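You operate a simulated robot arm through the tools that you are given. There is no shell and no other tool.

You are at the controls of a simulated two-armed robot. One attempt, no reset.

## Task
Pick up the tub from the top of the steel bench with one hand, pass it to the other hand and put it on the shelf under the low table. Set down upright: tub.

Only the result counts: the job must be done as asked and must still hold three seconds after the hand-in. Knocking over, shifting, dropping, spilling or breaking anything else fails it.

## Robot
Two 7-joint arms with three-finger grippers on one trunk, on a base that moves. Base frame: it is fixed to the floor where the robot stands at the start and does not move with it; the origin is under the middle of the robot, x ahead of it, y to its left, z up. Lengths are in m, angles in degrees, forces in N, time in s.
The left shoulder is at the start at [0.042, 0.154, 1.007], the right one opposite. With the tool pointing down near the work surface each hand reaches from about 0.1 to 0.62 m from the robot's upright axis, wherever it stands, measured 20 degrees to its own side. Places, roughly: shelf under the low table [0, -3.3, 0.2]; tub [1.5, -3, 1]. Payload 2.69 kg a hand.
The tool frame of a hand sits at the grasp point between the pads (the TCP): z along the fingers, y along the line on which they close. The tips reach 0.029 m beyond it. The gripper opens to 0.12 m; its body begins 0.078 m behind the TCP.
Orientation is told as [roll, pitch, yaw] about the base's x, y, z axes, in that order, counted from this pose: with the fingers straight down and closing along the base's y, the tool's x points along the base's -x, its y along +y and its z along -z.

## Interface
- The arms move only by the tool arm_command. It takes "left_commands", "right_commands" or both (then of equal length, played together; a hand with none holds still); each is a list of rows, each a list of 3 entries, a list of its own where there are three numbers: the shift along the base's x, y, z in units of 200 mm (1.0 is 200 mm), then the turn, a rotation vector about the base's x, y, z in units of 45 degrees (1.0 is 45 degrees), then the gripper command, from -1 (fully open) to 1 (shut), values between in proportion. In form: [[[x, y, z], [wx, wy, wz], fingers], ...]. A call has 1 to 20 rows; each row is the pose to reach, as a shift and turn from the pose commanded when the call began. A call with a number of a shift or a turn outside -1 to 1 is refused whole. Rows are played at 5 a second. More than 0.05 m and 8.6 degrees between two rows, or a gripper value outside its range, and nothing of the call is played. Where a pose cannot be reached the arm comes as near as it can. A force on the tool above 40 N (or 10 N above the force at the start of the call, whichever is more), or a blocked arm, ends the call early, and 0.2 s more pass. Each finger travels about 0.1362 m/s and halts on what it meets, pressing with about 43 N; the grip force reading is that of the motor and also rises with nothing between the fingers. The clock runs only during rows and for 0.2 s after the last one: add rows that repeat a pose to give the fingers time. It gives the time, the measured TCP pose, the force on the tool (base axes), the opening and the grip force at its end, in the units of the frame above (readings bear some noise), with the torque about the TCP (base axes, N m) and any sound that the robot's microphone picked up.
- Cameras (640 x 400 px; columns grow to the right, rows downward): "scene" is now at [0.1646, -0.0213, 1.1759]; the picture's right is [-0.19, -0.98, 0.00], its down [-0.31, 0.06, -0.95] and it looks along [0.93, -0.18, -0.31] (base axes); focal length 214 px, centre (320, 200). "left" rides on the left gripper at [0.063, 0, -0.104] in its tool frame; the picture's right is [-0.01, 1.00, 0.00], its down [-0.83, 0.00, -0.56] and it looks along [-0.56, 0.00, 0.83] (tool axes); focal length 275 px, centre (320, 200). "right" rides on the right gripper at [0.063, 0, -0.104] in its tool frame; the picture's right is [0.00, 1.00, 0.00], its down [-0.83, 0.00, -0.56] and it looks along [-0.56, 0.00, 0.83] (tool axes); focal length 275 px, centre (320, 200). There is no depth. A picture from a camera that has moved, and an enlarged one, comes with that camera's place and axes in the base frame and with its lens. The place of the scene camera against the robot may be out by one fixed shift of up to 0.018 m in any direction.
- grab_frame(camera): a new picture of that camera. The clock stands still meanwhile.
- raise_lower(by): moves the trunk up (or, below 0, down) by that many m; the arms and the scene camera ride with it, the base frame stays. It gives what a move gives, with no picture.
- steer(legs): drives the robot by 1 to 6 legs, each [ahead, left, turn to the left] in m, m and degrees, along the robot's own axes; the way and the turn of a leg run together, so that a leg with both is an arc; at most 1.5 m and 180 degrees a leg. The arms and the cameras ride along, it lands a little off, and it stops where it bumps. It gives what a move gives.
- pan_tilt(pan, tilt): turns the head with the scene camera to pan (to the left, within 80 degrees either way) and tilt (down, from -29 to 69), counted from straight ahead of the robot (the tilt from the chest, where the trunk bows). It gives what a move gives.
- zoom(camera, box): a new picture of the part [left, top, right, bottom] of that camera's present view, enlarged. The clock stands still meanwhile.
- finish_job(): hands the job in; it is judged then, once.

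Places have to be worked out from the pictures, the camera data and where the tool is seen. Open the grippers and draw the arms clear of the work before you hand the job in, unless the task says otherwise.

The tools are called after "Call:" as name(argument=value, ...) on one line, values as JSON. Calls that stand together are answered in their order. arm_command: Moves the arms, as the interface text tells. Its arguments: {"type":"object","properties":{"left_commands":{"type":"array","items":{"type":"array"}},"right_commands":{"type":"array","items":{"type":"array"}}},"required":[]} The other tools are called the same way: raise_lower (by) moves the trunk up or down; steer (legs) drives the base; pan_tilt (pan, tilt) turns the head that bears the scene camera; grab_frame (camera) takes a picture; zoom (camera, box) takes an enlarged picture of a part of a camera's view; finish_job () hands the job in.

At the start:

```text
clock: 0.0
left_eef_pos: [0.4246, 0.1911, 1.0413]
left_orientation: [0.1, -0.1, 0.1]
left_wrist_force: [0.7, 0.2, 0.0]
left_torque: [-0.03, 0.01, 0.01]
left_width: 0.1198
left_grasp_force: 0.1
right_eef_pos: [0.3069, -0.1547, 1.1343]
right_orientation: [0.0, 0.0, 0.0]
right_wrist_force: [0.3, -0.2, -0.3]
right_torque: [0.02, 0.0, 0.01]
right_width: 0.1199
right_grasp_force: 0.0
trunk travel left (down, up): [-0.375, 0.063]
robot x, y, heading: [0.0009, 0.0004, -0.0]
head pan, tilt (commanded): [-10.8, 18.2]
```

scene: 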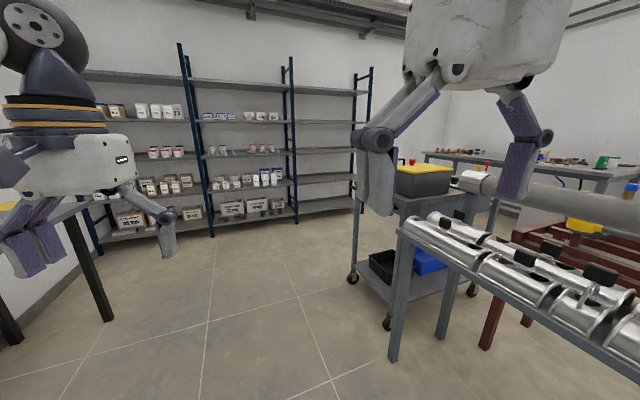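
right: 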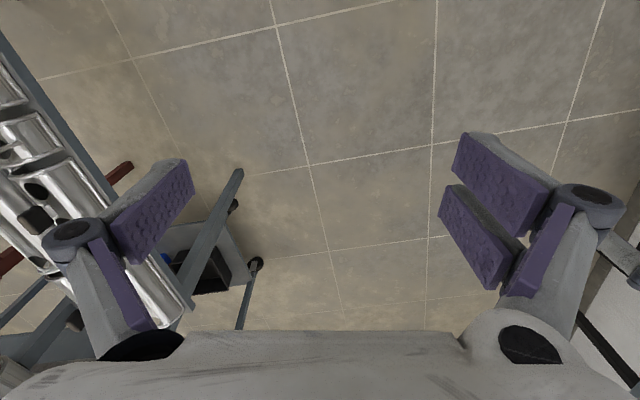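
left: 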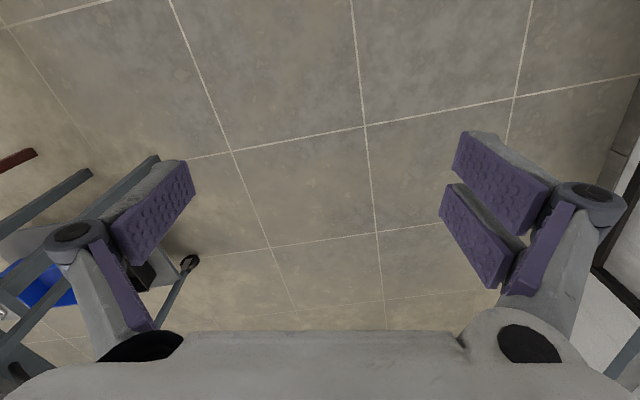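

The start view shows a rack ahead and benches to the right; the tub should be near [1.5, -3, 1] to the right. I turn the head right to look for the bench and the low table.

Call:
pan_tilt(pan=-65, tilt=15)

Call:
grab_frame(camera="scene")

```text
clock: 1.2
left_eef_pos: [0.4249, 0.1912, 1.0414]
left_orientation: [0.0, 0.0, 0.1]
left_wrist_force: [0.1, 0.7, -0.8]
left_torque: [0.01, 0.01, 0.02]
left_width: 0.1202
left_grasp_force: 0.1
right_eef_pos: [0.3058, -0.1558, 1.1341]
right_orientation: [0.0, -0.1, 0.0]
right_wrist_force: [0.0, -0.9, 0.3]
right_torque: [0.02, 0.05, 0.02]
right_width: 0.1199
right_grasp_force: 0.1
trunk travel left (down, up): [-0.375, 0.063]
robot x, y, heading: [-0.0018, 0.0004, -0.0]
head pan, tilt (commanded): [-65.0, 15.0]
```

```text
taken
camera scene: at [0.1125, -0.0884, 1.1811], right [-0.91, -0.42, 0.0], down [-0.11, 0.23, -0.97], along [0.41, -0.88, -0.26], focal length 214 px, centre (320, 200)
```

scene: 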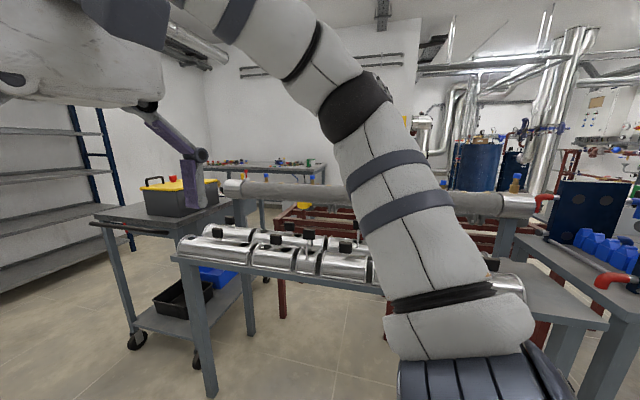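

The right arm blocks part of the view; a bench with metal shells lies about 0.6 m to my right. I look left, straight and down before any driving, to know the room.

Call:
pan_tilt(pan=60, tilt=25)

Call:
grab_frame(camera="scene")

Call:
pan_tilt(pan=-80, tilt=5)

Call:
grab_frame(camera="scene")

Call:
pan_tilt(pan=-40, tilt=10)

Call:
grab_frame(camera="scene")

```text
clock: 3.3
left_eef_pos: [0.4247, 0.1912, 1.0416]
left_orientation: [0.0, 0.0, 0.1]
left_wrist_force: [1.0, -0.3, 0.4]
left_torque: [0.0, 0.0, -0.04]
left_width: 0.1202
left_grasp_force: 0.0
right_eef_pos: [0.3065, -0.1548, 1.1338]
right_orientation: [-0.1, 0.0, -0.1]
right_wrist_force: [0.2, -0.4, -1.0]
right_torque: [-0.01, 0.01, 0.0]
right_width: 0.1197
right_grasp_force: 0.1
trunk travel left (down, up): [-0.375, 0.063]
robot x, y, heading: [-0.0003, 0.0001, 0.0]
head pan, tilt (commanded): [60.0, 25.0]
```

```text
taken
camera scene: at [0.119, 0.076, 1.1649], right [0.87, -0.5, 0.0], down [-0.21, -0.37, -0.91], along [0.45, 0.78, -0.42], focal length 214 px, centre (320, 200)
```

scene: 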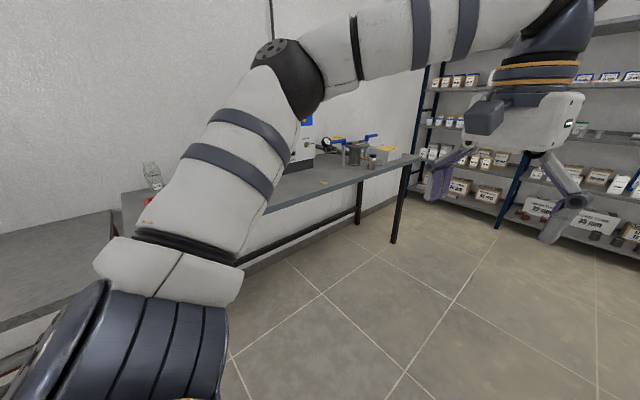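

```text
clock: 5.5
left_eef_pos: [0.4246, 0.191, 1.0399]
left_orientation: [0.1, 0.1, 0.2]
left_wrist_force: [0.8, -0.1, -0.8]
left_torque: [0.0, 0.02, -0.04]
left_width: 0.1202
left_grasp_force: 0.0
right_eef_pos: [0.3056, -0.1546, 1.134]
right_orientation: [0.0, 0.0, -0.1]
right_wrist_force: [0.0, 0.4, -0.2]
right_torque: [0.0, 0.01, -0.05]
right_width: 0.1201
right_grasp_force: 0.0
trunk travel left (down, up): [-0.375, 0.063]
robot x, y, heading: [0.0003, -0.0012, 0.1]
head pan, tilt (commanded): [-80.0, 5.0]
```

```text
taken
camera scene: at [0.0889, -0.0942, 1.1973], right [-0.98, -0.17, 0.0], down [-0.02, 0.09, -1.0], along [0.17, -0.98, -0.09], focal length 214 px, centre (320, 200)
```

scene: 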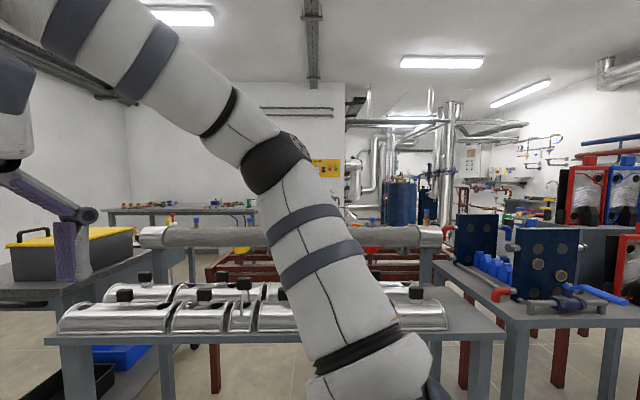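

```text
clock: 6.6
left_eef_pos: [0.4245, 0.1909, 1.0404]
left_orientation: [0.0, 0.0, 0.1]
left_wrist_force: [-0.6, -0.8, 0.9]
left_torque: [0.02, 0.01, 0.0]
left_width: 0.1198
left_grasp_force: 0.1
right_eef_pos: [0.3056, -0.1552, 1.1335]
right_orientation: [0.0, 0.0, 0.0]
right_wrist_force: [-0.2, -0.1, 0.0]
right_torque: [0.01, -0.03, -0.01]
right_width: 0.1201
right_grasp_force: 0.0
trunk travel left (down, up): [-0.375, 0.063]
robot x, y, heading: [-0.0023, 0.0006, -0.0]
head pan, tilt (commanded): [-40.0, 10.0]
```

```text
taken
camera scene: at [0.1441, -0.0636, 1.1893], right [-0.64, -0.77, 0.0], down [-0.13, 0.11, -0.98], along [0.75, -0.63, -0.17], focal length 214 px, centre (320, 200)
```

scene: 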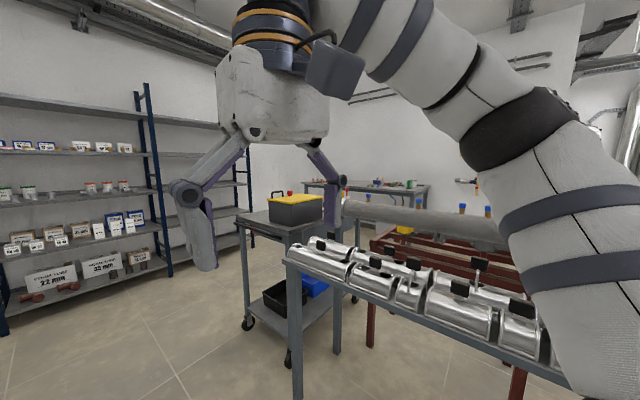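

The back bench with small items (right end near column 320 in the earlier view) matches the tub's rough place. I zoom on it.

Call:
zoom(camera="scene", box=[290, 150, 500, 280])

Call:
pan_tilt(pan=-65, tilt=15)

Call:
zoom(camera="scene", box=[180, 130, 360, 240])

Call:
zoom(camera="scene", box=[400, 120, 640, 280])

```text
3.05 times, centred on (395, 215) of scene
camera zoom: at [0.1441, -0.0636, 1.1893], right [-0.64, -0.77, 0.0], down [-0.13, 0.11, -0.98], along [0.75, -0.63, -0.17], focal length 654 px, centre (91, 154)
```

zoom: 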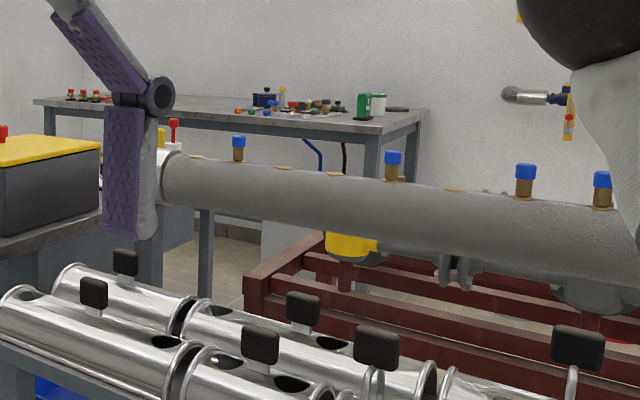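

```text
clock: 7.5
left_eef_pos: [0.4247, 0.1909, 1.0415]
left_orientation: [0.0, 0.0, 0.1]
left_wrist_force: [-0.7, -0.1, -0.2]
left_torque: [0.04, 0.02, 0.03]
left_width: 0.1197
left_grasp_force: 0.0
right_eef_pos: [0.3067, -0.1556, 1.1335]
right_orientation: [-0.1, 0.0, 0.1]
right_wrist_force: [-0.3, -0.1, 0.1]
right_torque: [-0.01, 0.03, -0.03]
right_width: 0.1197
right_grasp_force: 0.0
trunk travel left (down, up): [-0.375, 0.063]
robot x, y, heading: [0.0021, 0.0018, 0.0]
head pan, tilt (commanded): [-65.0, 15.0]
```

```text
3.56 times, centred on (270, 185) of scene
camera zoom: at [0.1125, -0.0884, 1.1811], right [-0.91, -0.42, 0.0], down [-0.11, 0.23, -0.97], along [0.41, -0.88, -0.26], focal length 763 px, centre (498, 253)
```

zoom: 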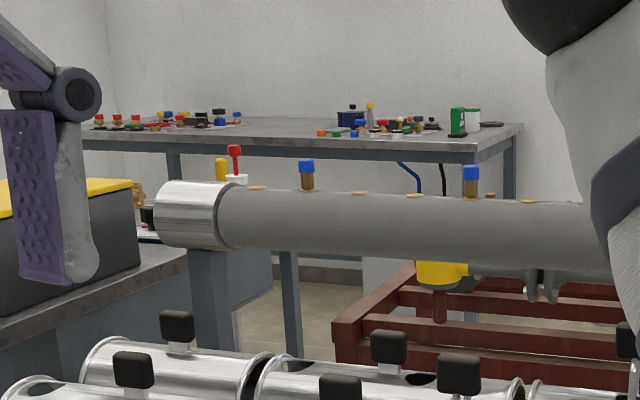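

```text
2.50 times, centred on (520, 200) of scene
camera zoom: at [0.1125, -0.0884, 1.1811], right [-0.91, -0.42, 0.0], down [-0.11, 0.23, -0.97], along [0.41, -0.88, -0.26], focal length 536 px, centre (-180, 200)
```

zoom: 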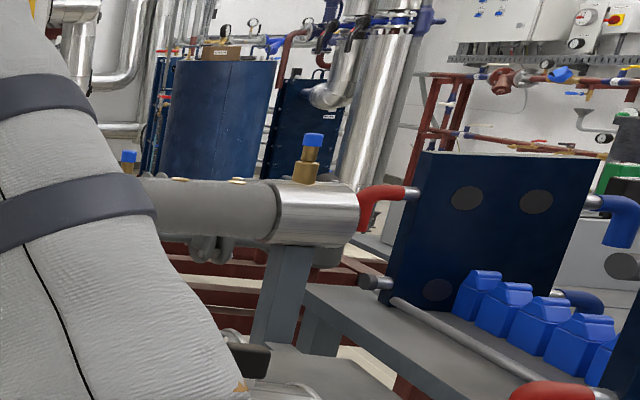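

The white tub with a green item beside it stands at the right end of the back bench. The room seems turned about 12° to my frame: the cart lies around (1.1–1.7, -0.55…-1.45), and the rack is about 2.7 m ahead. I square up with the room and drive partway ahead along the free lane.

Call:
steer(legs=[[0, 0, 12], [1.0, 0, 0]])

Call:
pan_tilt(pan=-45, tilt=25)

Call:
grab_frame(camera="scene")

Call:
pan_tilt(pan=0, tilt=25)

Call:
grab_frame(camera="scene")

```text
clock: 13.5
left_eef_pos: [1.3562, 0.4921, 1.0406]
left_orientation: [0.0, 0.0, 12.4]
left_wrist_force: [-0.1, -1.1, -0.2]
left_torque: [-0.03, -0.03, 0.0]
left_width: 0.1203
left_grasp_force: 0.1
right_eef_pos: [1.3168, 0.1296, 1.135]
right_orientation: [-0.1, 0.0, 12.6]
right_wrist_force: [0.2, -0.8, 0.7]
right_torque: [0.0, 0.02, 0.01]
right_width: 0.1198
right_grasp_force: 0.1
trunk travel left (down, up): [-0.375, 0.063]
robot x, y, heading: [0.9816, 0.2168, 12.7]
head pan, tilt (commanded): [-65.0, 15.0]
```

```text
clock: 14.3
left_eef_pos: [1.358, 0.4926, 1.0412]
left_orientation: [0.0, -0.1, 12.5]
left_wrist_force: [-0.4, -0.3, -0.7]
left_torque: [-0.02, 0.02, -0.01]
left_width: 0.1199
left_grasp_force: 0.0
right_eef_pos: [1.3159, 0.1297, 1.1347]
right_orientation: [0.1, -0.1, 12.6]
right_wrist_force: [0.3, 0.3, 0.4]
right_torque: [0.02, -0.02, 0.01]
right_width: 0.12
right_grasp_force: 0.1
trunk travel left (down, up): [-0.375, 0.063]
robot x, y, heading: [0.9838, 0.2167, 12.5]
head pan, tilt (commanded): [-45.0, 25.0]
```

```text
taken
camera scene: at [1.1325, 0.1747, 1.1649], right [-0.54, -0.84, 0.0], down [-0.36, 0.23, -0.91], along [0.76, -0.49, -0.42], focal length 214 px, centre (320, 200)
```

scene: 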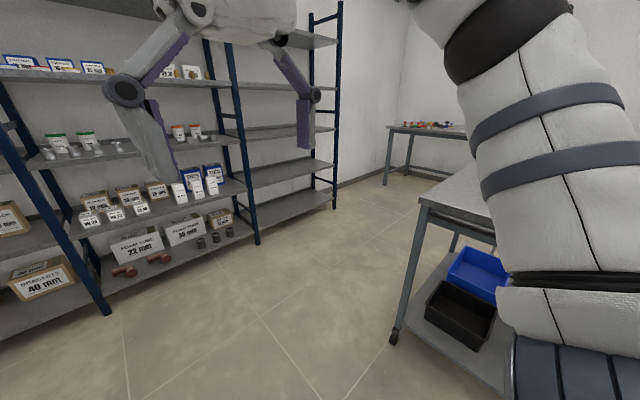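

```text
clock: 15.4
left_eef_pos: [1.3578, 0.4928, 1.0402]
left_orientation: [0.1, -0.1, 12.4]
left_wrist_force: [-0.1, 0.1, -0.5]
left_torque: [0.05, 0.0, -0.02]
left_width: 0.1199
left_grasp_force: 0.0
right_eef_pos: [1.3159, 0.128, 1.1354]
right_orientation: [0.0, 0.0, 12.5]
right_wrist_force: [-0.6, -0.4, 0.0]
right_torque: [0.04, -0.04, -0.01]
right_width: 0.1199
right_grasp_force: 0.1
trunk travel left (down, up): [-0.375, 0.063]
robot x, y, heading: [0.9875, 0.2133, 12.6]
head pan, tilt (commanded): [0.0, 25.0]
```

```text
taken
camera scene: at [1.1448, 0.2441, 1.1649], right [0.22, -0.98, 0.0], down [-0.41, -0.09, -0.91], along [0.89, 0.2, -0.42], focal length 214 px, centre (320, 200)
```

scene: 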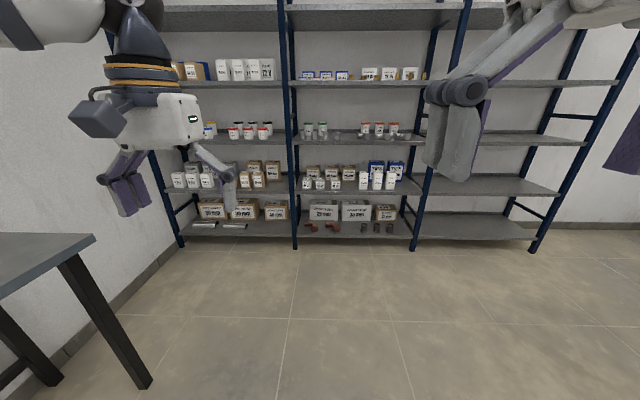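

I am now square with the room: the rack's front is about 1.75 m ahead, the cart's edge is 0.37 m further ahead on my right, and the lane between is 1.3 m wide. I drive ahead 1.05 m, turn right by 90° and look down the lane.

Call:
steer(legs=[[1.05, 0, 0], [0, 0, -90]])

Call:
pan_tilt(pan=0, tilt=20)

Call:
grab_frame(camera="scene")

Call:
pan_tilt(pan=-35, tilt=20)

Call:
grab_frame(camera="scene")

```text
clock: 24.7
left_eef_pos: [2.2831, 0.0633, 1.0414]
left_orientation: [0.1, 0.0, -78.6]
left_wrist_force: [0.1, -0.3, -0.5]
left_torque: [-0.01, 0.03, 0.03]
left_width: 0.1199
left_grasp_force: 0.1
right_eef_pos: [1.9196, 0.1117, 1.1344]
right_orientation: [0.0, 0.1, -78.7]
right_wrist_force: [0.6, -0.7, 0.2]
right_torque: [-0.02, 0.0, -0.02]
right_width: 0.1202
right_grasp_force: 0.0
trunk travel left (down, up): [-0.375, 0.063]
robot x, y, heading: [2.0072, 0.4421, -79.1]
head pan, tilt (commanded): [0.0, 25.0]
```

```text
clock: 25.4
left_eef_pos: [2.2825, 0.0637, 1.0409]
left_orientation: [0.0, 0.0, -78.5]
left_wrist_force: [-0.9, -0.2, 0.7]
left_torque: [-0.01, 0.03, 0.0]
left_width: 0.1198
left_grasp_force: 0.1
right_eef_pos: [1.9191, 0.1125, 1.1355]
right_orientation: [-0.1, 0.0, -78.7]
right_wrist_force: [0.2, 0.0, -0.4]
right_torque: [0.0, 0.02, 0.0]
right_width: 0.12
right_grasp_force: 0.0
trunk travel left (down, up): [-0.375, 0.063]
robot x, y, heading: [2.0117, 0.442, -78.8]
head pan, tilt (commanded): [0.0, 20.0]
```

```text
taken
camera scene: at [2.0514, 0.2855, 1.1729], right [-0.98, -0.2, 0.0], down [-0.07, 0.34, -0.94], along [0.18, -0.92, -0.34], focal length 214 px, centre (320, 200)
```

scene: 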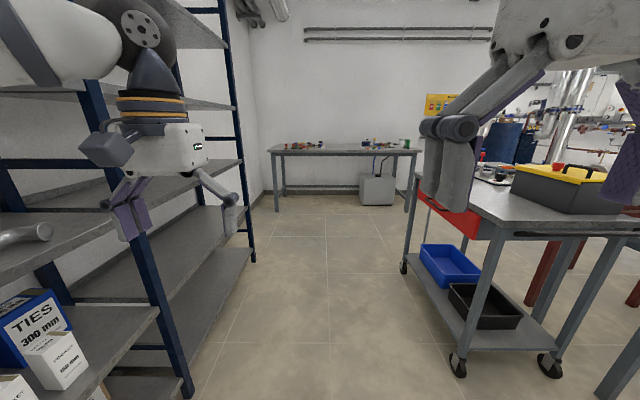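

```text
clock: 26.4
left_eef_pos: [2.282, 0.0646, 1.0424]
left_orientation: [0.0, 0.0, -78.6]
left_wrist_force: [-0.1, 0.1, -0.3]
left_torque: [0.01, -0.01, -0.02]
left_width: 0.12
left_grasp_force: 0.0
right_eef_pos: [1.9192, 0.1118, 1.1358]
right_orientation: [0.0, 0.1, -78.6]
right_wrist_force: [0.1, -0.2, 0.2]
right_torque: [0.03, 0.0, -0.02]
right_width: 0.12
right_grasp_force: 0.0
trunk travel left (down, up): [-0.375, 0.063]
robot x, y, heading: [2.0093, 0.4449, -78.8]
head pan, tilt (commanded): [-35.0, 20.0]
```

```text
taken
camera scene: at [1.9958, 0.2915, 1.173], right [-0.92, 0.4, 0.0], down [0.14, 0.31, -0.94], along [-0.38, -0.86, -0.34], focal length 214 px, centre (320, 200)
```

scene: 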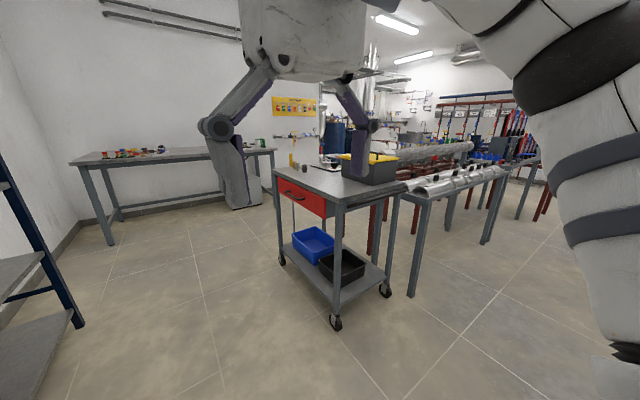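

The lane ahead is clear: the rack's end post is about 0.6 m to my left and the cart about 0.6 m to my right, with the steel bench across the end. I drive 1.9 m down the lane and look right.

Call:
steer(legs=[[0, 0, 1.3], [1.4, 0, 0], [0.5, 0, 0]])

Call:
pan_tilt(pan=-50, tilt=22)

Call:
grab_frame(camera="scene")

Call:
pan_tilt(pan=-15, tilt=22)

Call:
grab_frame(camera="scene")

```text
clock: 36.2
left_eef_pos: [2.7168, -1.7781, 1.0413]
left_orientation: [0.0, 0.0, -76.9]
left_wrist_force: [-0.4, 0.5, -1.2]
left_torque: [0.0, -0.02, 0.0]
left_width: 0.1201
left_grasp_force: 0.0
right_eef_pos: [2.3525, -1.7417, 1.1333]
right_orientation: [-0.1, 0.0, -76.9]
right_wrist_force: [0.7, -0.6, -0.7]
right_torque: [0.02, 0.0, -0.04]
right_width: 0.1198
right_grasp_force: 0.1
trunk travel left (down, up): [-0.375, 0.063]
robot x, y, heading: [2.4329, -1.4094, -76.9]
head pan, tilt (commanded): [-35.0, 20.0]
```

```text
clock: 37.0
left_eef_pos: [2.7163, -1.778, 1.0412]
left_orientation: [0.0, 0.0, -76.9]
left_wrist_force: [0.0, 0.1, -0.6]
left_torque: [0.01, -0.02, 0.0]
left_width: 0.1202
left_grasp_force: 0.0
right_eef_pos: [2.3515, -1.7412, 1.1334]
right_orientation: [0.0, 0.0, -77.0]
right_wrist_force: [0.0, 0.2, -0.1]
right_torque: [-0.02, -0.02, 0.03]
right_width: 0.1201
right_grasp_force: 0.1
trunk travel left (down, up): [-0.375, 0.063]
robot x, y, heading: [2.4343, -1.4073, -77.1]
head pan, tilt (commanded): [-50.0, 22.0]
```

```text
taken
camera scene: at [2.4031, -1.5478, 1.1697], right [-0.8, 0.6, 0.0], down [0.23, 0.3, -0.93], along [-0.56, -0.74, -0.37], focal length 214 px, centre (320, 200)
```

scene: 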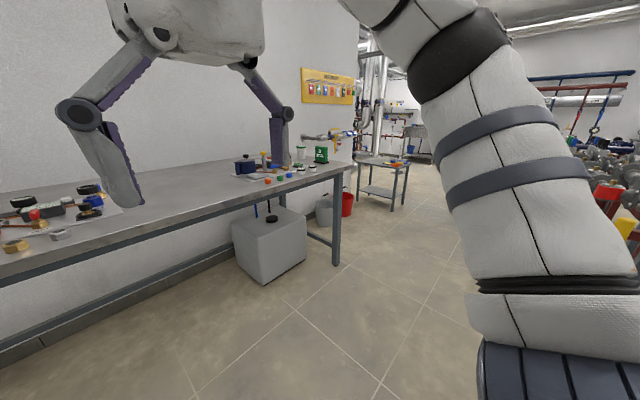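

```text
clock: 38.0
left_eef_pos: [2.7172, -1.7784, 1.0401]
left_orientation: [0.0, 0.0, -76.9]
left_wrist_force: [-0.2, -0.4, 1.5]
left_torque: [0.02, 0.01, -0.02]
left_width: 0.1199
left_grasp_force: 0.0
right_eef_pos: [2.3529, -1.7416, 1.1345]
right_orientation: [0.0, 0.0, -77.0]
right_wrist_force: [-0.4, 0.5, -0.5]
right_torque: [-0.01, -0.03, 0.02]
right_width: 0.1201
right_grasp_force: 0.1
trunk travel left (down, up): [-0.375, 0.063]
robot x, y, heading: [2.4372, -1.4057, -76.8]
head pan, tilt (commanded): [-15.0, 22.0]
```

```text
taken
camera scene: at [2.4556, -1.5663, 1.1697], right [-1.0, 0.04, 0.0], down [0.01, 0.37, -0.93], along [-0.03, -0.93, -0.37], focal length 214 px, centre (320, 200)
```

scene: 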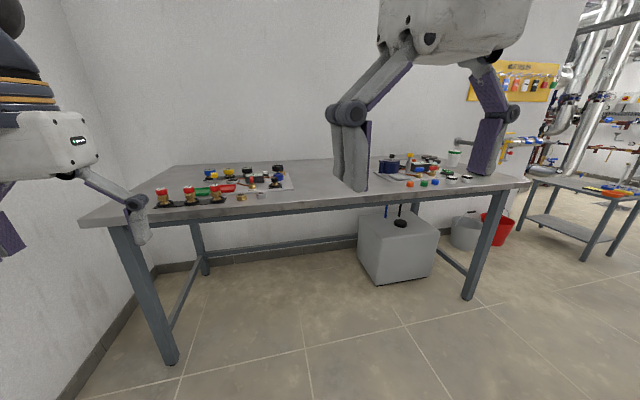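

The tub (white, dark green lid) stands near the right end of the bench, at about (1.48, -3.0), with the bench top near z 0.85. The low table is seen beyond it with two buckets in between on the floor. I look further right before moving sideways.

Call:
pan_tilt(pan=-80, tilt=22)

Call:
grab_frame(camera="scene")

Call:
pan_tilt(pan=-30, tilt=22)

Call:
zoom(camera="scene", box=[320, 80, 560, 230])

Call:
grab_frame(camera="scene")

```text
clock: 39.4
left_eef_pos: [2.7168, -1.7795, 1.041]
left_orientation: [0.0, 0.1, -77.0]
left_wrist_force: [-0.3, 0.2, -0.7]
left_torque: [0.03, 0.03, 0.01]
left_width: 0.1199
left_grasp_force: 0.0
right_eef_pos: [2.3536, -1.7415, 1.1353]
right_orientation: [0.1, -0.1, -77.1]
right_wrist_force: [0.1, -0.3, -0.2]
right_torque: [0.02, -0.02, -0.02]
right_width: 0.1199
right_grasp_force: 0.0
trunk travel left (down, up): [-0.375, 0.063]
robot x, y, heading: [2.4332, -1.4079, -77.1]
head pan, tilt (commanded): [-80.0, 22.0]
```

```text
taken
camera scene: at [2.3734, -1.51, 1.1697], right [-0.39, 0.92, 0.0], down [0.34, 0.15, -0.93], along [-0.85, -0.36, -0.37], focal length 214 px, centre (320, 200)
```

scene: 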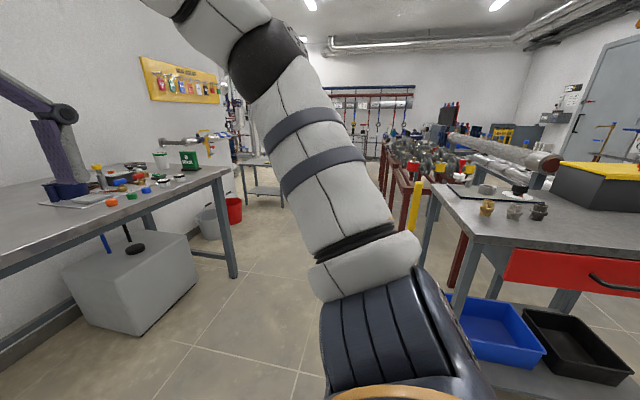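

```text
clock: 40.6
left_eef_pos: [2.7172, -1.7791, 1.0407]
left_orientation: [0.1, 0.0, -77.0]
left_wrist_force: [-0.4, 0.3, -0.4]
left_torque: [-0.03, -0.01, 0.02]
left_width: 0.1202
left_grasp_force: 0.1
right_eef_pos: [2.3525, -1.7409, 1.1343]
right_orientation: [0.0, 0.0, -76.9]
right_wrist_force: [-0.4, -0.2, 0.0]
right_torque: [0.0, 0.0, 0.0]
right_width: 0.1198
right_grasp_force: 0.1
trunk travel left (down, up): [-0.375, 0.063]
robot x, y, heading: [2.432, -1.4089, -76.9]
head pan, tilt (commanded): [-30.0, 22.0]
```

```text
2.67 times, centred on (440, 155) of scene
camera zoom: at [2.4317, -1.5623, 1.1697], right [-0.96, 0.29, 0.0], down [0.11, 0.36, -0.93], along [-0.27, -0.89, -0.37], focal length 572 px, centre (0, 320)
```

zoom: 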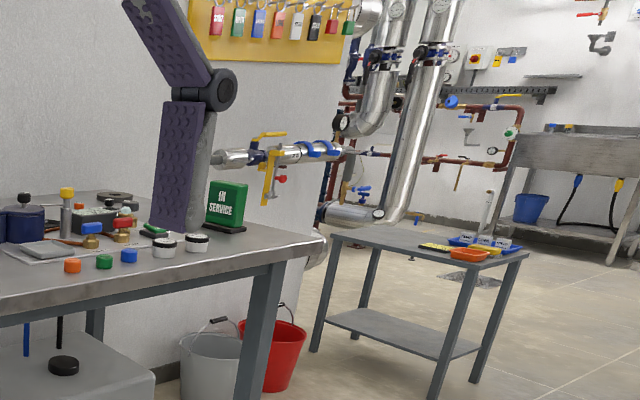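

```text
taken
camera scene: at [2.4317, -1.5623, 1.1697], right [-0.96, 0.29, 0.0], down [0.11, 0.36, -0.93], along [-0.27, -0.89, -0.37], focal length 214 px, centre (320, 200)
```

scene: 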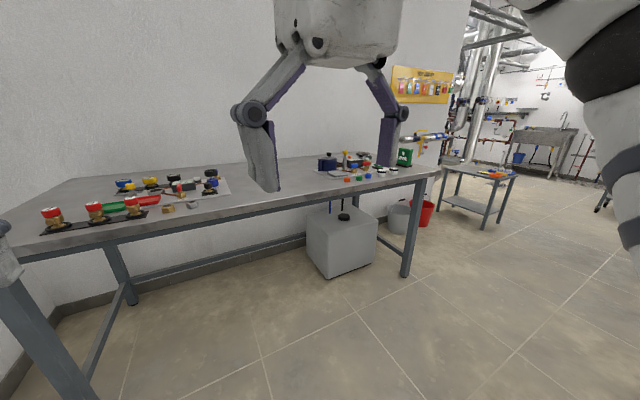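

The corridor in front of the bench is clear (the cart and red frame stay at y-room > -1.65, the bench front is at about -2.87). I go forward 0.35 m and strafe right 1.2 m so the tub is straight ahead.

Call:
steer(legs=[[0.35, 0, 0], [0, -1.2, 0]])

Call:
pan_tilt(pan=0, tilt=30)

Call:
grab_frame(camera="scene")

Call:
pan_tilt(pan=-40, tilt=30)

Call:
grab_frame(camera="scene")

```text
clock: 51.9
left_eef_pos: [1.6354, -2.3978, 1.0415]
left_orientation: [0.0, 0.0, -77.0]
left_wrist_force: [-0.5, 0.4, 0.3]
left_torque: [0.0, 0.0, 0.0]
left_width: 0.12
left_grasp_force: 0.0
right_eef_pos: [1.2718, -2.3591, 1.1336]
right_orientation: [-0.1, 0.1, -77.2]
right_wrist_force: [0.4, -0.2, 1.1]
right_torque: [-0.01, 0.02, 0.0]
right_width: 0.1199
right_grasp_force: 0.1
trunk travel left (down, up): [-0.375, 0.063]
robot x, y, heading: [1.3559, -2.0301, -77.4]
head pan, tilt (commanded): [-30.0, 22.0]
```

```text
clock: 52.8
left_eef_pos: [1.6354, -2.3995, 1.0409]
left_orientation: [0.1, 0.0, -77.2]
left_wrist_force: [-0.9, -0.3, -0.3]
left_torque: [0.01, 0.03, 0.0]
left_width: 0.1199
left_grasp_force: 0.1
right_eef_pos: [1.2709, -2.3595, 1.135]
right_orientation: [0.0, 0.0, -77.2]
right_wrist_force: [-0.4, 0.2, 0.2]
right_torque: [-0.02, 0.06, 0.03]
right_width: 0.1199
right_grasp_force: 0.0
trunk travel left (down, up): [-0.375, 0.063]
robot x, y, heading: [1.3549, -2.0273, -77.2]
head pan, tilt (commanded): [0.0, 30.0]
```

```text
taken
camera scene: at [1.3978, -2.1804, 1.1569], right [-0.98, -0.22, 0.0], down [-0.11, 0.49, -0.87], along [0.19, -0.84, -0.5], focal length 214 px, centre (320, 200)
```

scene: 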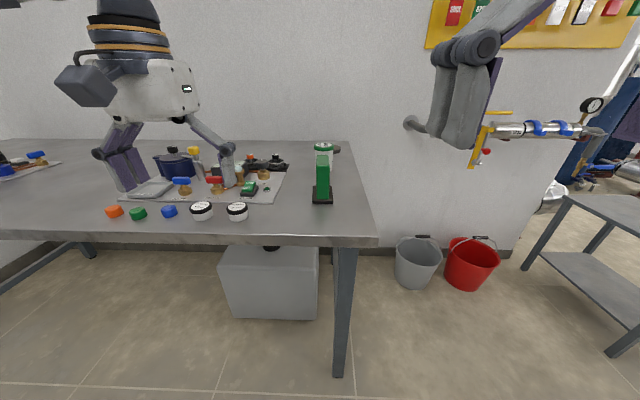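

```text
clock: 53.9
left_eef_pos: [1.6364, -2.3984, 1.041]
left_orientation: [0.0, 0.0, -77.1]
left_wrist_force: [0.9, 0.0, 0.7]
left_torque: [0.01, -0.03, -0.05]
left_width: 0.1199
left_grasp_force: 0.1
right_eef_pos: [1.272, -2.3604, 1.1342]
right_orientation: [0.0, -0.1, -77.2]
right_wrist_force: [0.7, 0.4, -0.6]
right_torque: [-0.04, 0.05, -0.03]
right_width: 0.1198
right_grasp_force: 0.1
trunk travel left (down, up): [-0.375, 0.063]
robot x, y, heading: [1.3515, -2.0271, -77.3]
head pan, tilt (commanded): [-40.0, 30.0]
```

```text
taken
camera scene: at [1.3366, -2.1727, 1.1569], right [-0.89, 0.46, 0.0], down [0.23, 0.45, -0.87], along [-0.39, -0.77, -0.5], focal length 214 px, centre (320, 200)
```

scene: 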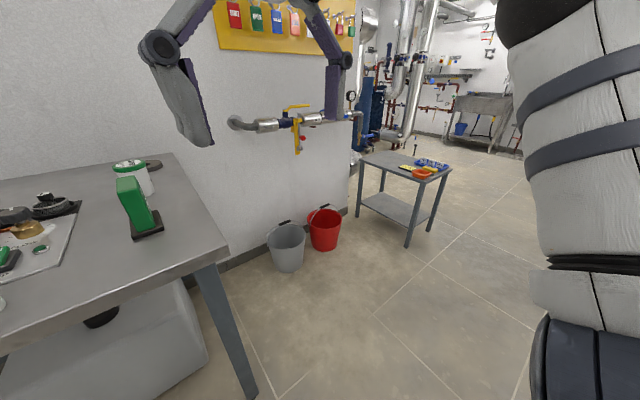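

The tub (white body, green lid) stands about 0.2 m behind the green "IN SERVICE" sign. I zoom in to measure it from this pose and then look from another head angle.

Call:
zoom(camera="scene", box=[60, 130, 220, 250])

Call:
zoom(camera="scene", box=[330, 130, 480, 260])

Call:
pan_tilt(pan=-75, tilt=45)

Call:
grab_frame(camera="scene")

```text
3.33 times, centred on (140, 190) of scene
camera zoom: at [1.3366, -2.1727, 1.1569], right [-0.89, 0.46, 0.0], down [0.23, 0.45, -0.87], along [-0.39, -0.77, -0.5], focal length 715 px, centre (920, 233)
```

zoom: 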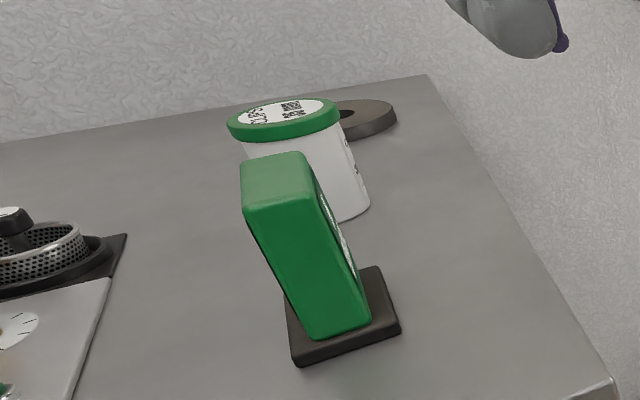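

```text
3.08 times, centred on (405, 195) of scene
camera zoom: at [1.3366, -2.1727, 1.1569], right [-0.89, 0.46, 0.0], down [0.23, 0.45, -0.87], along [-0.39, -0.77, -0.5], focal length 660 px, centre (58, 215)
```

zoom: 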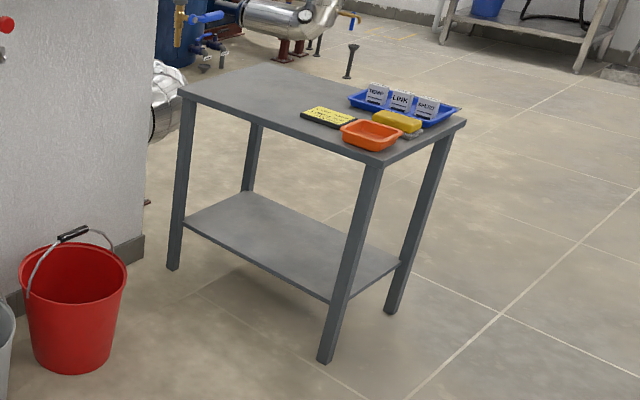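

```text
clock: 54.9
left_eef_pos: [1.6351, -2.3984, 1.0409]
left_orientation: [0.0, 0.0, -77.1]
left_wrist_force: [0.1, 1.0, -0.1]
left_torque: [0.01, -0.03, 0.02]
left_width: 0.1197
left_grasp_force: 0.1
right_eef_pos: [1.2717, -2.3597, 1.1348]
right_orientation: [0.0, 0.0, -77.2]
right_wrist_force: [1.1, -1.0, 0.4]
right_torque: [-0.03, 0.01, -0.01]
right_width: 0.1201
right_grasp_force: 0.1
trunk travel left (down, up): [-0.375, 0.063]
robot x, y, heading: [1.3521, -2.0255, -77.1]
head pan, tilt (commanded): [-75.0, 45.0]
```

```text
taken
camera scene: at [1.3059, -2.1303, 1.1343], right [-0.47, 0.88, 0.0], down [0.62, 0.33, -0.71], along [-0.63, -0.33, -0.71], focal length 214 px, centre (320, 200)
```

scene: 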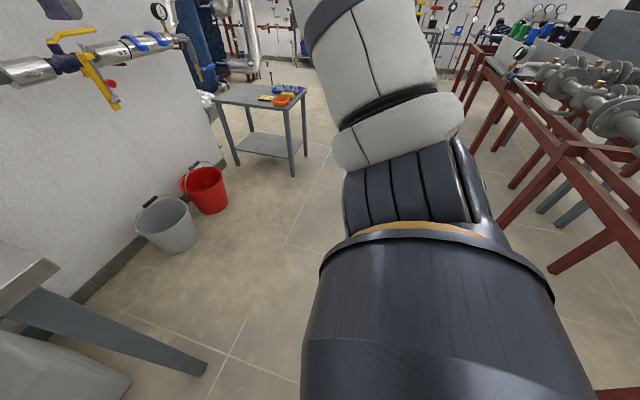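

Measured: bench top about z 0.85, tub about 0.094 tall and 0.065–0.075 wide near (1.555, -2.93); the low table spans roughly room-u -0.82…-0.46, its top near z 0.55 and the shelf near z 0.20. I'll pick from the bench's right end, so I first strafe right 0.6 m and turn left to face along the bench.

Call:
steer(legs=[[0, -0.6, 0], [0, 0, 78]])

Call:
pan_tilt(pan=-20, tilt=35)

Call:
grab_frame(camera="scene")

Call:
pan_tilt(pan=-70, tilt=40)

Call:
grab_frame(camera="scene")

Call:
pan_tilt(pan=0, tilt=69)

Call:
grab_frame(camera="scene")

```text
clock: 63.4
left_eef_pos: [1.1882, -1.9519, 1.0397]
left_orientation: [0.0, -0.1, 2.1]
left_wrist_force: [-0.4, -0.5, 0.2]
left_torque: [0.02, 0.04, 0.0]
left_width: 0.12
left_grasp_force: 0.0
right_eef_pos: [1.0832, -2.3016, 1.1339]
right_orientation: [-0.1, -0.1, 2.1]
right_wrist_force: [0.5, -0.2, 0.9]
right_torque: [-0.03, 0.03, 0.02]
right_width: 0.12
right_grasp_force: 0.1
trunk travel left (down, up): [-0.375, 0.063]
robot x, y, heading: [0.7704, -2.1535, 2.1]
head pan, tilt (commanded): [-75.0, 45.0]
```

```text
clock: 64.6
left_eef_pos: [1.1886, -1.9517, 1.0412]
left_orientation: [0.0, 0.0, 2.1]
left_wrist_force: [0.0, -0.2, 0.5]
left_torque: [0.01, -0.02, 0.01]
left_width: 0.1199
left_grasp_force: 0.0
right_eef_pos: [1.082, -2.3035, 1.1336]
right_orientation: [0.0, 0.1, 2.1]
right_wrist_force: [-0.8, 0.3, 0.1]
right_torque: [0.0, 0.02, 0.02]
right_width: 0.1199
right_grasp_force: 0.0
trunk travel left (down, up): [-0.375, 0.063]
robot x, y, heading: [0.7686, -2.1601, 1.9]
head pan, tilt (commanded): [-20.0, 35.0]
```

```text
taken
camera scene: at [0.9273, -2.1862, 1.1491], right [-0.31, -0.95, 0.0], down [-0.55, 0.18, -0.82], along [0.78, -0.25, -0.57], focal length 214 px, centre (320, 200)
```

scene: 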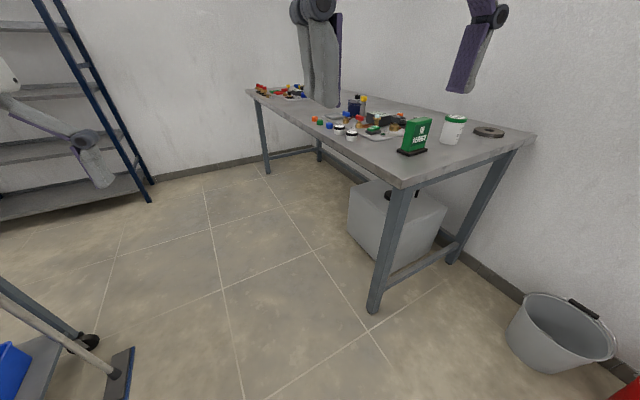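

```text
clock: 65.8
left_eef_pos: [1.1884, -1.9516, 1.0412]
left_orientation: [0.0, 0.1, 2.1]
left_wrist_force: [0.2, 1.0, -0.1]
left_torque: [0.03, -0.01, 0.0]
left_width: 0.1198
left_grasp_force: 0.1
right_eef_pos: [1.0826, -2.3027, 1.1338]
right_orientation: [0.0, 0.0, 2.0]
right_wrist_force: [0.3, -0.3, 0.6]
right_torque: [0.01, 0.01, 0.0]
right_width: 0.12
right_grasp_force: 0.0
trunk travel left (down, up): [-0.375, 0.063]
robot x, y, heading: [0.772, -2.1561, 1.8]
head pan, tilt (commanded): [-70.0, 40.0]
```

```text
taken
camera scene: at [0.8756, -2.2377, 1.1416], right [-0.93, -0.38, 0.0], down [-0.24, 0.6, -0.77], along [0.29, -0.71, -0.64], focal length 214 px, centre (320, 200)
```

scene: 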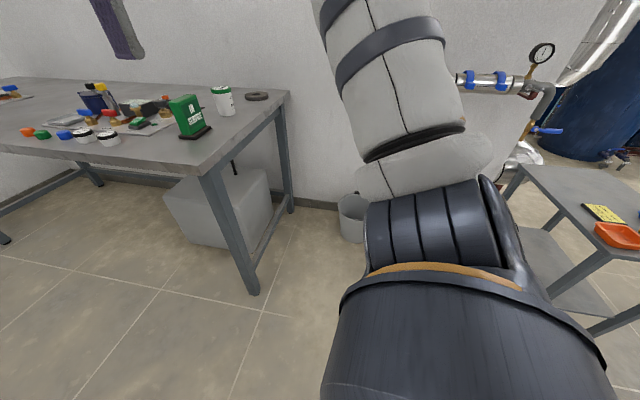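

```text
clock: 67.2
left_eef_pos: [1.1887, -1.9516, 1.0412]
left_orientation: [0.0, 0.0, 2.1]
left_wrist_force: [-0.4, -0.4, -0.1]
left_torque: [0.03, 0.02, 0.03]
left_width: 0.12
left_grasp_force: 0.1
right_eef_pos: [1.082, -2.302, 1.1346]
right_orientation: [0.0, 0.1, 2.0]
right_wrist_force: [-0.4, -0.2, 0.5]
right_torque: [-0.01, -0.02, -0.02]
right_width: 0.1199
right_grasp_force: 0.0
trunk travel left (down, up): [-0.375, 0.063]
robot x, y, heading: [0.7715, -2.1593, 2.0]
head pan, tilt (commanded): [0.0, 68.8]
```

```text
taken
camera scene: at [0.8994, -2.157, 1.1055], right [0.04, -1.0, 0.0], down [-0.93, -0.03, -0.36], along [0.36, 0.01, -0.93], focal length 214 px, centre (320, 200)
```

scene: 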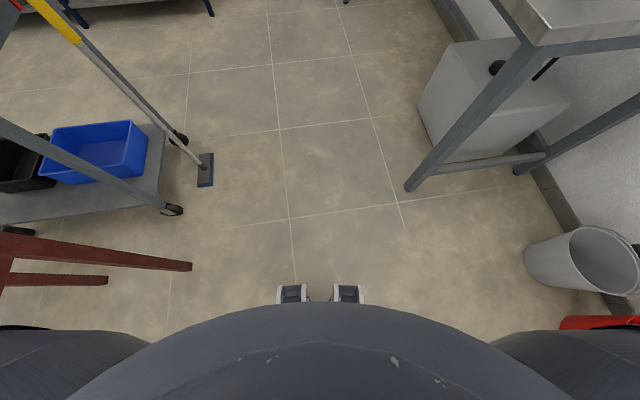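

Both viewpoints agree: tub at about (1.555, -2.932), bench end at about 0.12 m this side of it, and the base front reaches only ~0.15 m ahead of my axis. I draw the left hand back and up a bit, then strafe right and go forward to the bench's end, leaving room to the buckets.

Call:
arm_command(left_commands=[[[-0.12, 0.06, 0.12], [0, 0, 0], -1], [[-0.25, 0.12, 0.25], [0, 0, 0], -1], [[-0.37, 0.18, 0.37], [0, 0, 0], -1], [[-0.5, 0.25, 0.5], [0, 0, 0], -1], [[-0.5, 0.25, 0.5], [0, 0, 0], -1]])

Call:
steer(legs=[[0, -0.61, 0], [0.15, 0, 0]])

Call:
pan_tilt(pan=-20, tilt=40)

Call:
grab_frame(camera="scene")

Call:
grab_frame(camera="right")

```text
clock: 68.4
left_eef_pos: [1.0996, -1.917, 1.1114]
left_orientation: [0.0, -0.1, 2.1]
left_wrist_force: [-0.8, -0.5, 0.3]
left_torque: [-0.02, 0.01, 0.01]
left_width: 0.1201
left_grasp_force: 0.0
left hand out of reach, approached as far as the arm can: row 4, 5
right_eef_pos: [1.0831, -2.3018, 1.1336]
right_orientation: [-0.1, -0.1, 2.0]
right_wrist_force: [-0.3, 0.3, -0.1]
right_torque: [0.01, 0.01, -0.02]
right_width: 0.1202
right_grasp_force: 0.0
trunk travel left (down, up): [-0.375, 0.063]
robot x, y, heading: [0.7718, -2.1552, 1.9]
head pan, tilt (commanded): [0.0, 68.8]
```

```text
clock: 74.6
left_eef_pos: [1.2719, -2.5241, 1.1101]
left_orientation: [0.0, 0.0, 2.4]
left_wrist_force: [1.2, 0.1, -0.7]
left_torque: [0.02, 0.03, 0.02]
left_width: 0.12
left_grasp_force: 0.1
right_eef_pos: [1.2556, -2.9075, 1.1342]
right_orientation: [0.0, -0.1, 2.3]
right_wrist_force: [-0.3, -0.2, -0.4]
right_torque: [0.0, 0.04, -0.03]
right_width: 0.1199
right_grasp_force: 0.0
trunk travel left (down, up): [-0.375, 0.063]
robot x, y, heading: [0.9418, -2.7615, 2.0]
head pan, tilt (commanded): [0.0, 68.8]
```

```text
clock: 75.5
left_eef_pos: [1.2698, -2.5228, 1.1115]
left_orientation: [0.0, -0.1, 2.4]
left_wrist_force: [0.4, -0.8, -0.3]
left_torque: [0.01, 0.04, -0.03]
left_width: 0.1199
left_grasp_force: 0.0
right_eef_pos: [1.2551, -2.9083, 1.1345]
right_orientation: [-0.1, 0.0, 2.3]
right_wrist_force: [-0.1, -0.4, 0.0]
right_torque: [-0.01, -0.01, -0.02]
right_width: 0.12
right_grasp_force: 0.2
trunk travel left (down, up): [-0.375, 0.063]
robot x, y, heading: [0.9419, -2.7659, 2.4]
head pan, tilt (commanded): [-20.0, 40.0]
```

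```text
taken
camera scene: at [1.0961, -2.7922, 1.1415], right [-0.3, -0.95, 0.0], down [-0.61, 0.2, -0.77], along [0.73, -0.23, -0.64], focal length 214 px, centre (320, 200)
```

scene: 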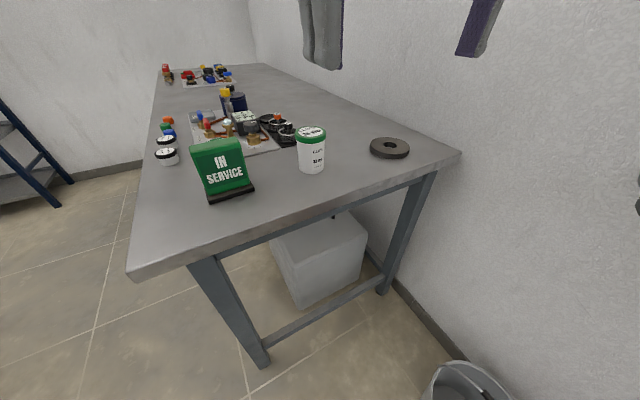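

```text
taken
camera right: at [1.1913, -2.9106, 1.2392], right [-0.04, 1.0, 0.0], down [0.83, 0.04, 0.56], along [0.56, 0.02, -0.83], focal length 275 px, centre (320, 200)
```

right: 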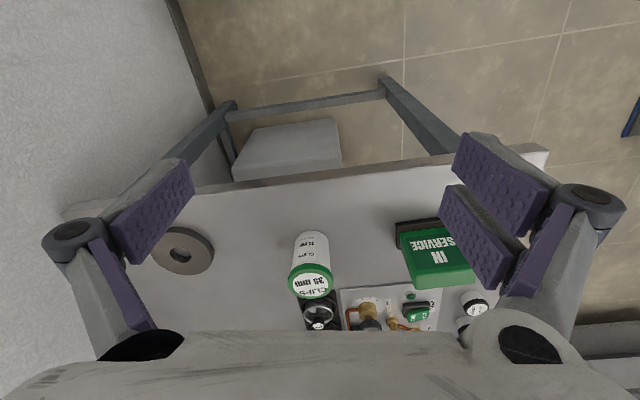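

The right-hand camera confirms the tub at about (1.55, -2.913), roughly 0.61 m ahead and 0.16 m to my right. I go 0.10 m further forward to bring it well within the right hand's reach, then look again with the hand camera.

Call:
steer(legs=[[0.1, 0, 0]])

Call:
grab_frame(camera="right")

Call:
grab_frame(camera="scene")

```text
clock: 76.7
left_eef_pos: [1.3707, -2.5193, 1.1118]
left_orientation: [-0.1, 0.1, 2.4]
left_wrist_force: [0.6, 0.5, -0.8]
left_torque: [0.0, 0.01, 0.02]
left_width: 0.1201
left_grasp_force: 0.1
right_eef_pos: [1.3553, -2.9046, 1.1332]
right_orientation: [0.0, 0.0, 2.4]
right_wrist_force: [0.4, 0.7, -0.3]
right_torque: [0.04, 0.0, 0.02]
right_width: 0.1198
right_grasp_force: 0.0
trunk travel left (down, up): [-0.375, 0.063]
robot x, y, heading: [1.0412, -2.763, 2.3]
head pan, tilt (commanded): [-20.0, 40.0]
```

```text
taken
camera right: at [1.2918, -2.9063, 1.2391], right [-0.05, 1.0, 0.0], down [0.83, 0.04, 0.56], along [0.55, 0.03, -0.83], focal length 275 px, centre (320, 200)
```

right: 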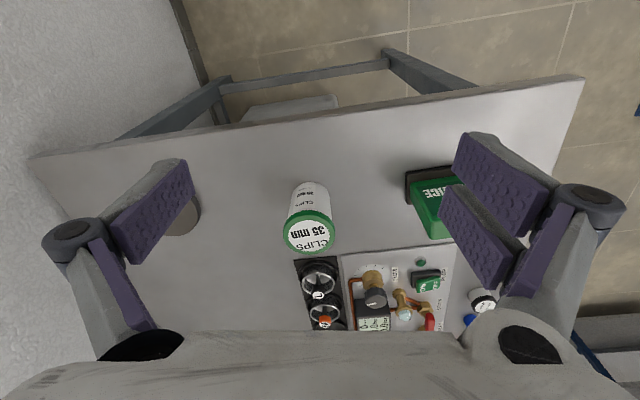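

```text
taken
camera scene: at [1.1964, -2.7881, 1.1414], right [-0.3, -0.95, 0.0], down [-0.61, 0.19, -0.77], along [0.73, -0.23, -0.64], focal length 214 px, centre (320, 200)
```

scene: 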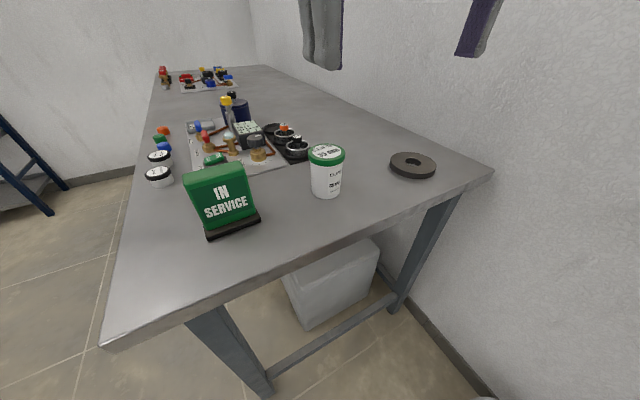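

The hand camera now puts the tub's axis at about (1.545, -2.910), lid top near z 0.944; nothing tall is within 0.13 m of it. I bring the open right hand above it at z ≈ 1.06.

Call:
arm_command(right_commands=[[[0.19, -0.006, -0.07], [0, 0, 0], -1], [[0.38, -0.012, -0.14], [0, 0, 0], -1], [[0.57, -0.018, -0.21], [0, 0, 0], -1], [[0.76, -0.024, -0.29], [0, 0, 0], -1], [[0.95, -0.03, -0.37], [0, 0, 0], -1], [[0.95, -0.03, -0.37], [0, 0, 0], -1]])

Call:
grab_frame(camera="right")

Call:
grab_frame(camera="scene")

```text
clock: 78.1
left_eef_pos: [1.3702, -2.5191, 1.1114]
left_orientation: [0.0, -0.1, 2.5]
left_wrist_force: [0.1, 0.7, -0.4]
left_torque: [0.0, -0.03, -0.04]
left_width: 0.1198
left_grasp_force: 0.0
right_eef_pos: [1.5428, -2.9127, 1.0611]
right_orientation: [0.1, -0.1, 2.4]
right_wrist_force: [-0.9, -0.7, 0.2]
right_torque: [0.01, -0.01, -0.02]
right_width: 0.12
right_grasp_force: 0.0
trunk travel left (down, up): [-0.375, 0.063]
robot x, y, heading: [1.0412, -2.7629, 2.5]
head pan, tilt (commanded): [-20.0, 40.0]
```

```text
taken
camera right: at [1.4795, -2.9147, 1.1656], right [-0.05, 1.0, 0.0], down [0.83, 0.04, 0.56], along [0.56, 0.03, -0.83], focal length 275 px, centre (320, 200)
```

right: 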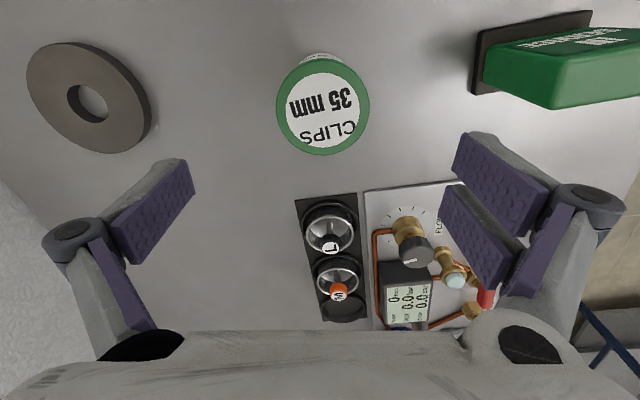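

```text
taken
camera scene: at [1.1951, -2.7882, 1.1417], right [-0.3, -0.95, 0.0], down [-0.61, 0.19, -0.77], along [0.73, -0.23, -0.64], focal length 214 px, centre (320, 200)
```

scene: 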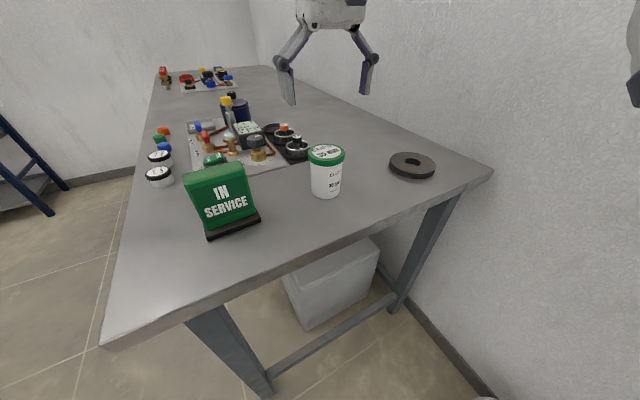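

The hand sits almost over the lid; the tub's axis is about 6 mm nearer to me than the TCP, at x ≈ 1.537. I correct this and come down until the tips should straddle only the lid (TCP z ≈ 0.955), then check before closing.

Call:
arm_command(right_commands=[[[-0.03, 0.0, -0.1], [0, 0, 0], -1], [[-0.03, 0.0, -0.25], [0, 0, 0], -1], [[-0.03, 0.0, -0.4], [0, 0, 0], -1], [[-0.03, 0.0, -0.53], [0, 0, 0], -1], [[-0.03, 0.0, -0.53], [0, 0, 0], -1]])

Call:
grab_frame(camera="right")

Call:
zoom(camera="scene", box=[260, 60, 420, 220])

```text
clock: 79.3
left_eef_pos: [1.3696, -2.519, 1.1118]
left_orientation: [0.0, -0.2, 2.3]
left_wrist_force: [0.0, 0.3, 0.5]
left_torque: [0.0, -0.05, 0.0]
left_width: 0.1201
left_grasp_force: 0.0
right_eef_pos: [1.5377, -2.9106, 0.9536]
right_orientation: [0.0, 0.1, 2.3]
right_wrist_force: [0.2, 0.4, -0.2]
right_torque: [0.03, -0.01, -0.01]
right_width: 0.1199
right_grasp_force: 0.1
trunk travel left (down, up): [-0.375, 0.063]
robot x, y, heading: [1.0387, -2.7594, 2.4]
head pan, tilt (commanded): [-20.0, 40.0]
```

```text
taken
camera right: at [1.4735, -2.9134, 1.0585], right [-0.05, 1.0, 0.0], down [0.83, 0.04, 0.56], along [0.56, 0.03, -0.83], focal length 275 px, centre (320, 200)
```

right: 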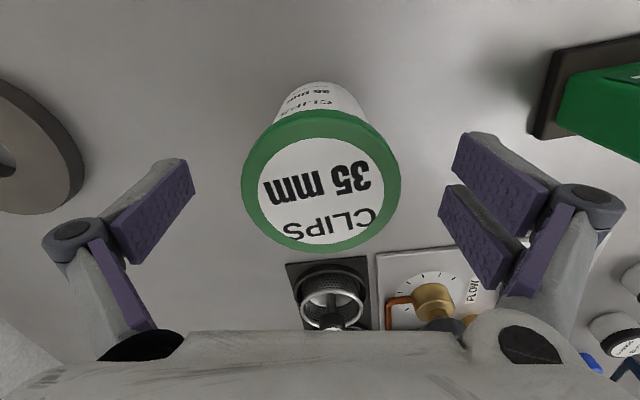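

```text
2.50 times, centred on (340, 140) of scene
camera zoom: at [1.1954, -2.7881, 1.1416], right [-0.3, -0.95, 0.0], down [-0.61, 0.19, -0.77], along [0.73, -0.23, -0.64], focal length 536 px, centre (270, 350)
```

zoom: 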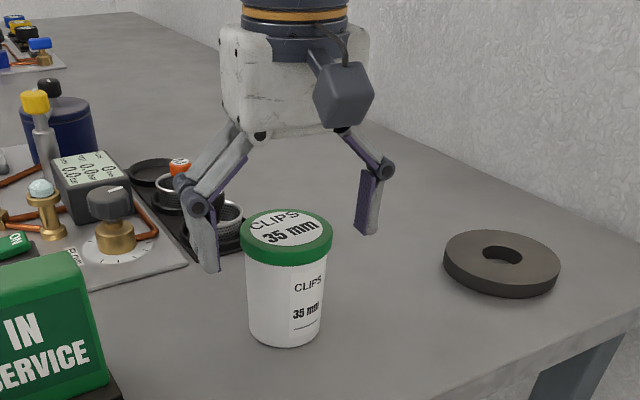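

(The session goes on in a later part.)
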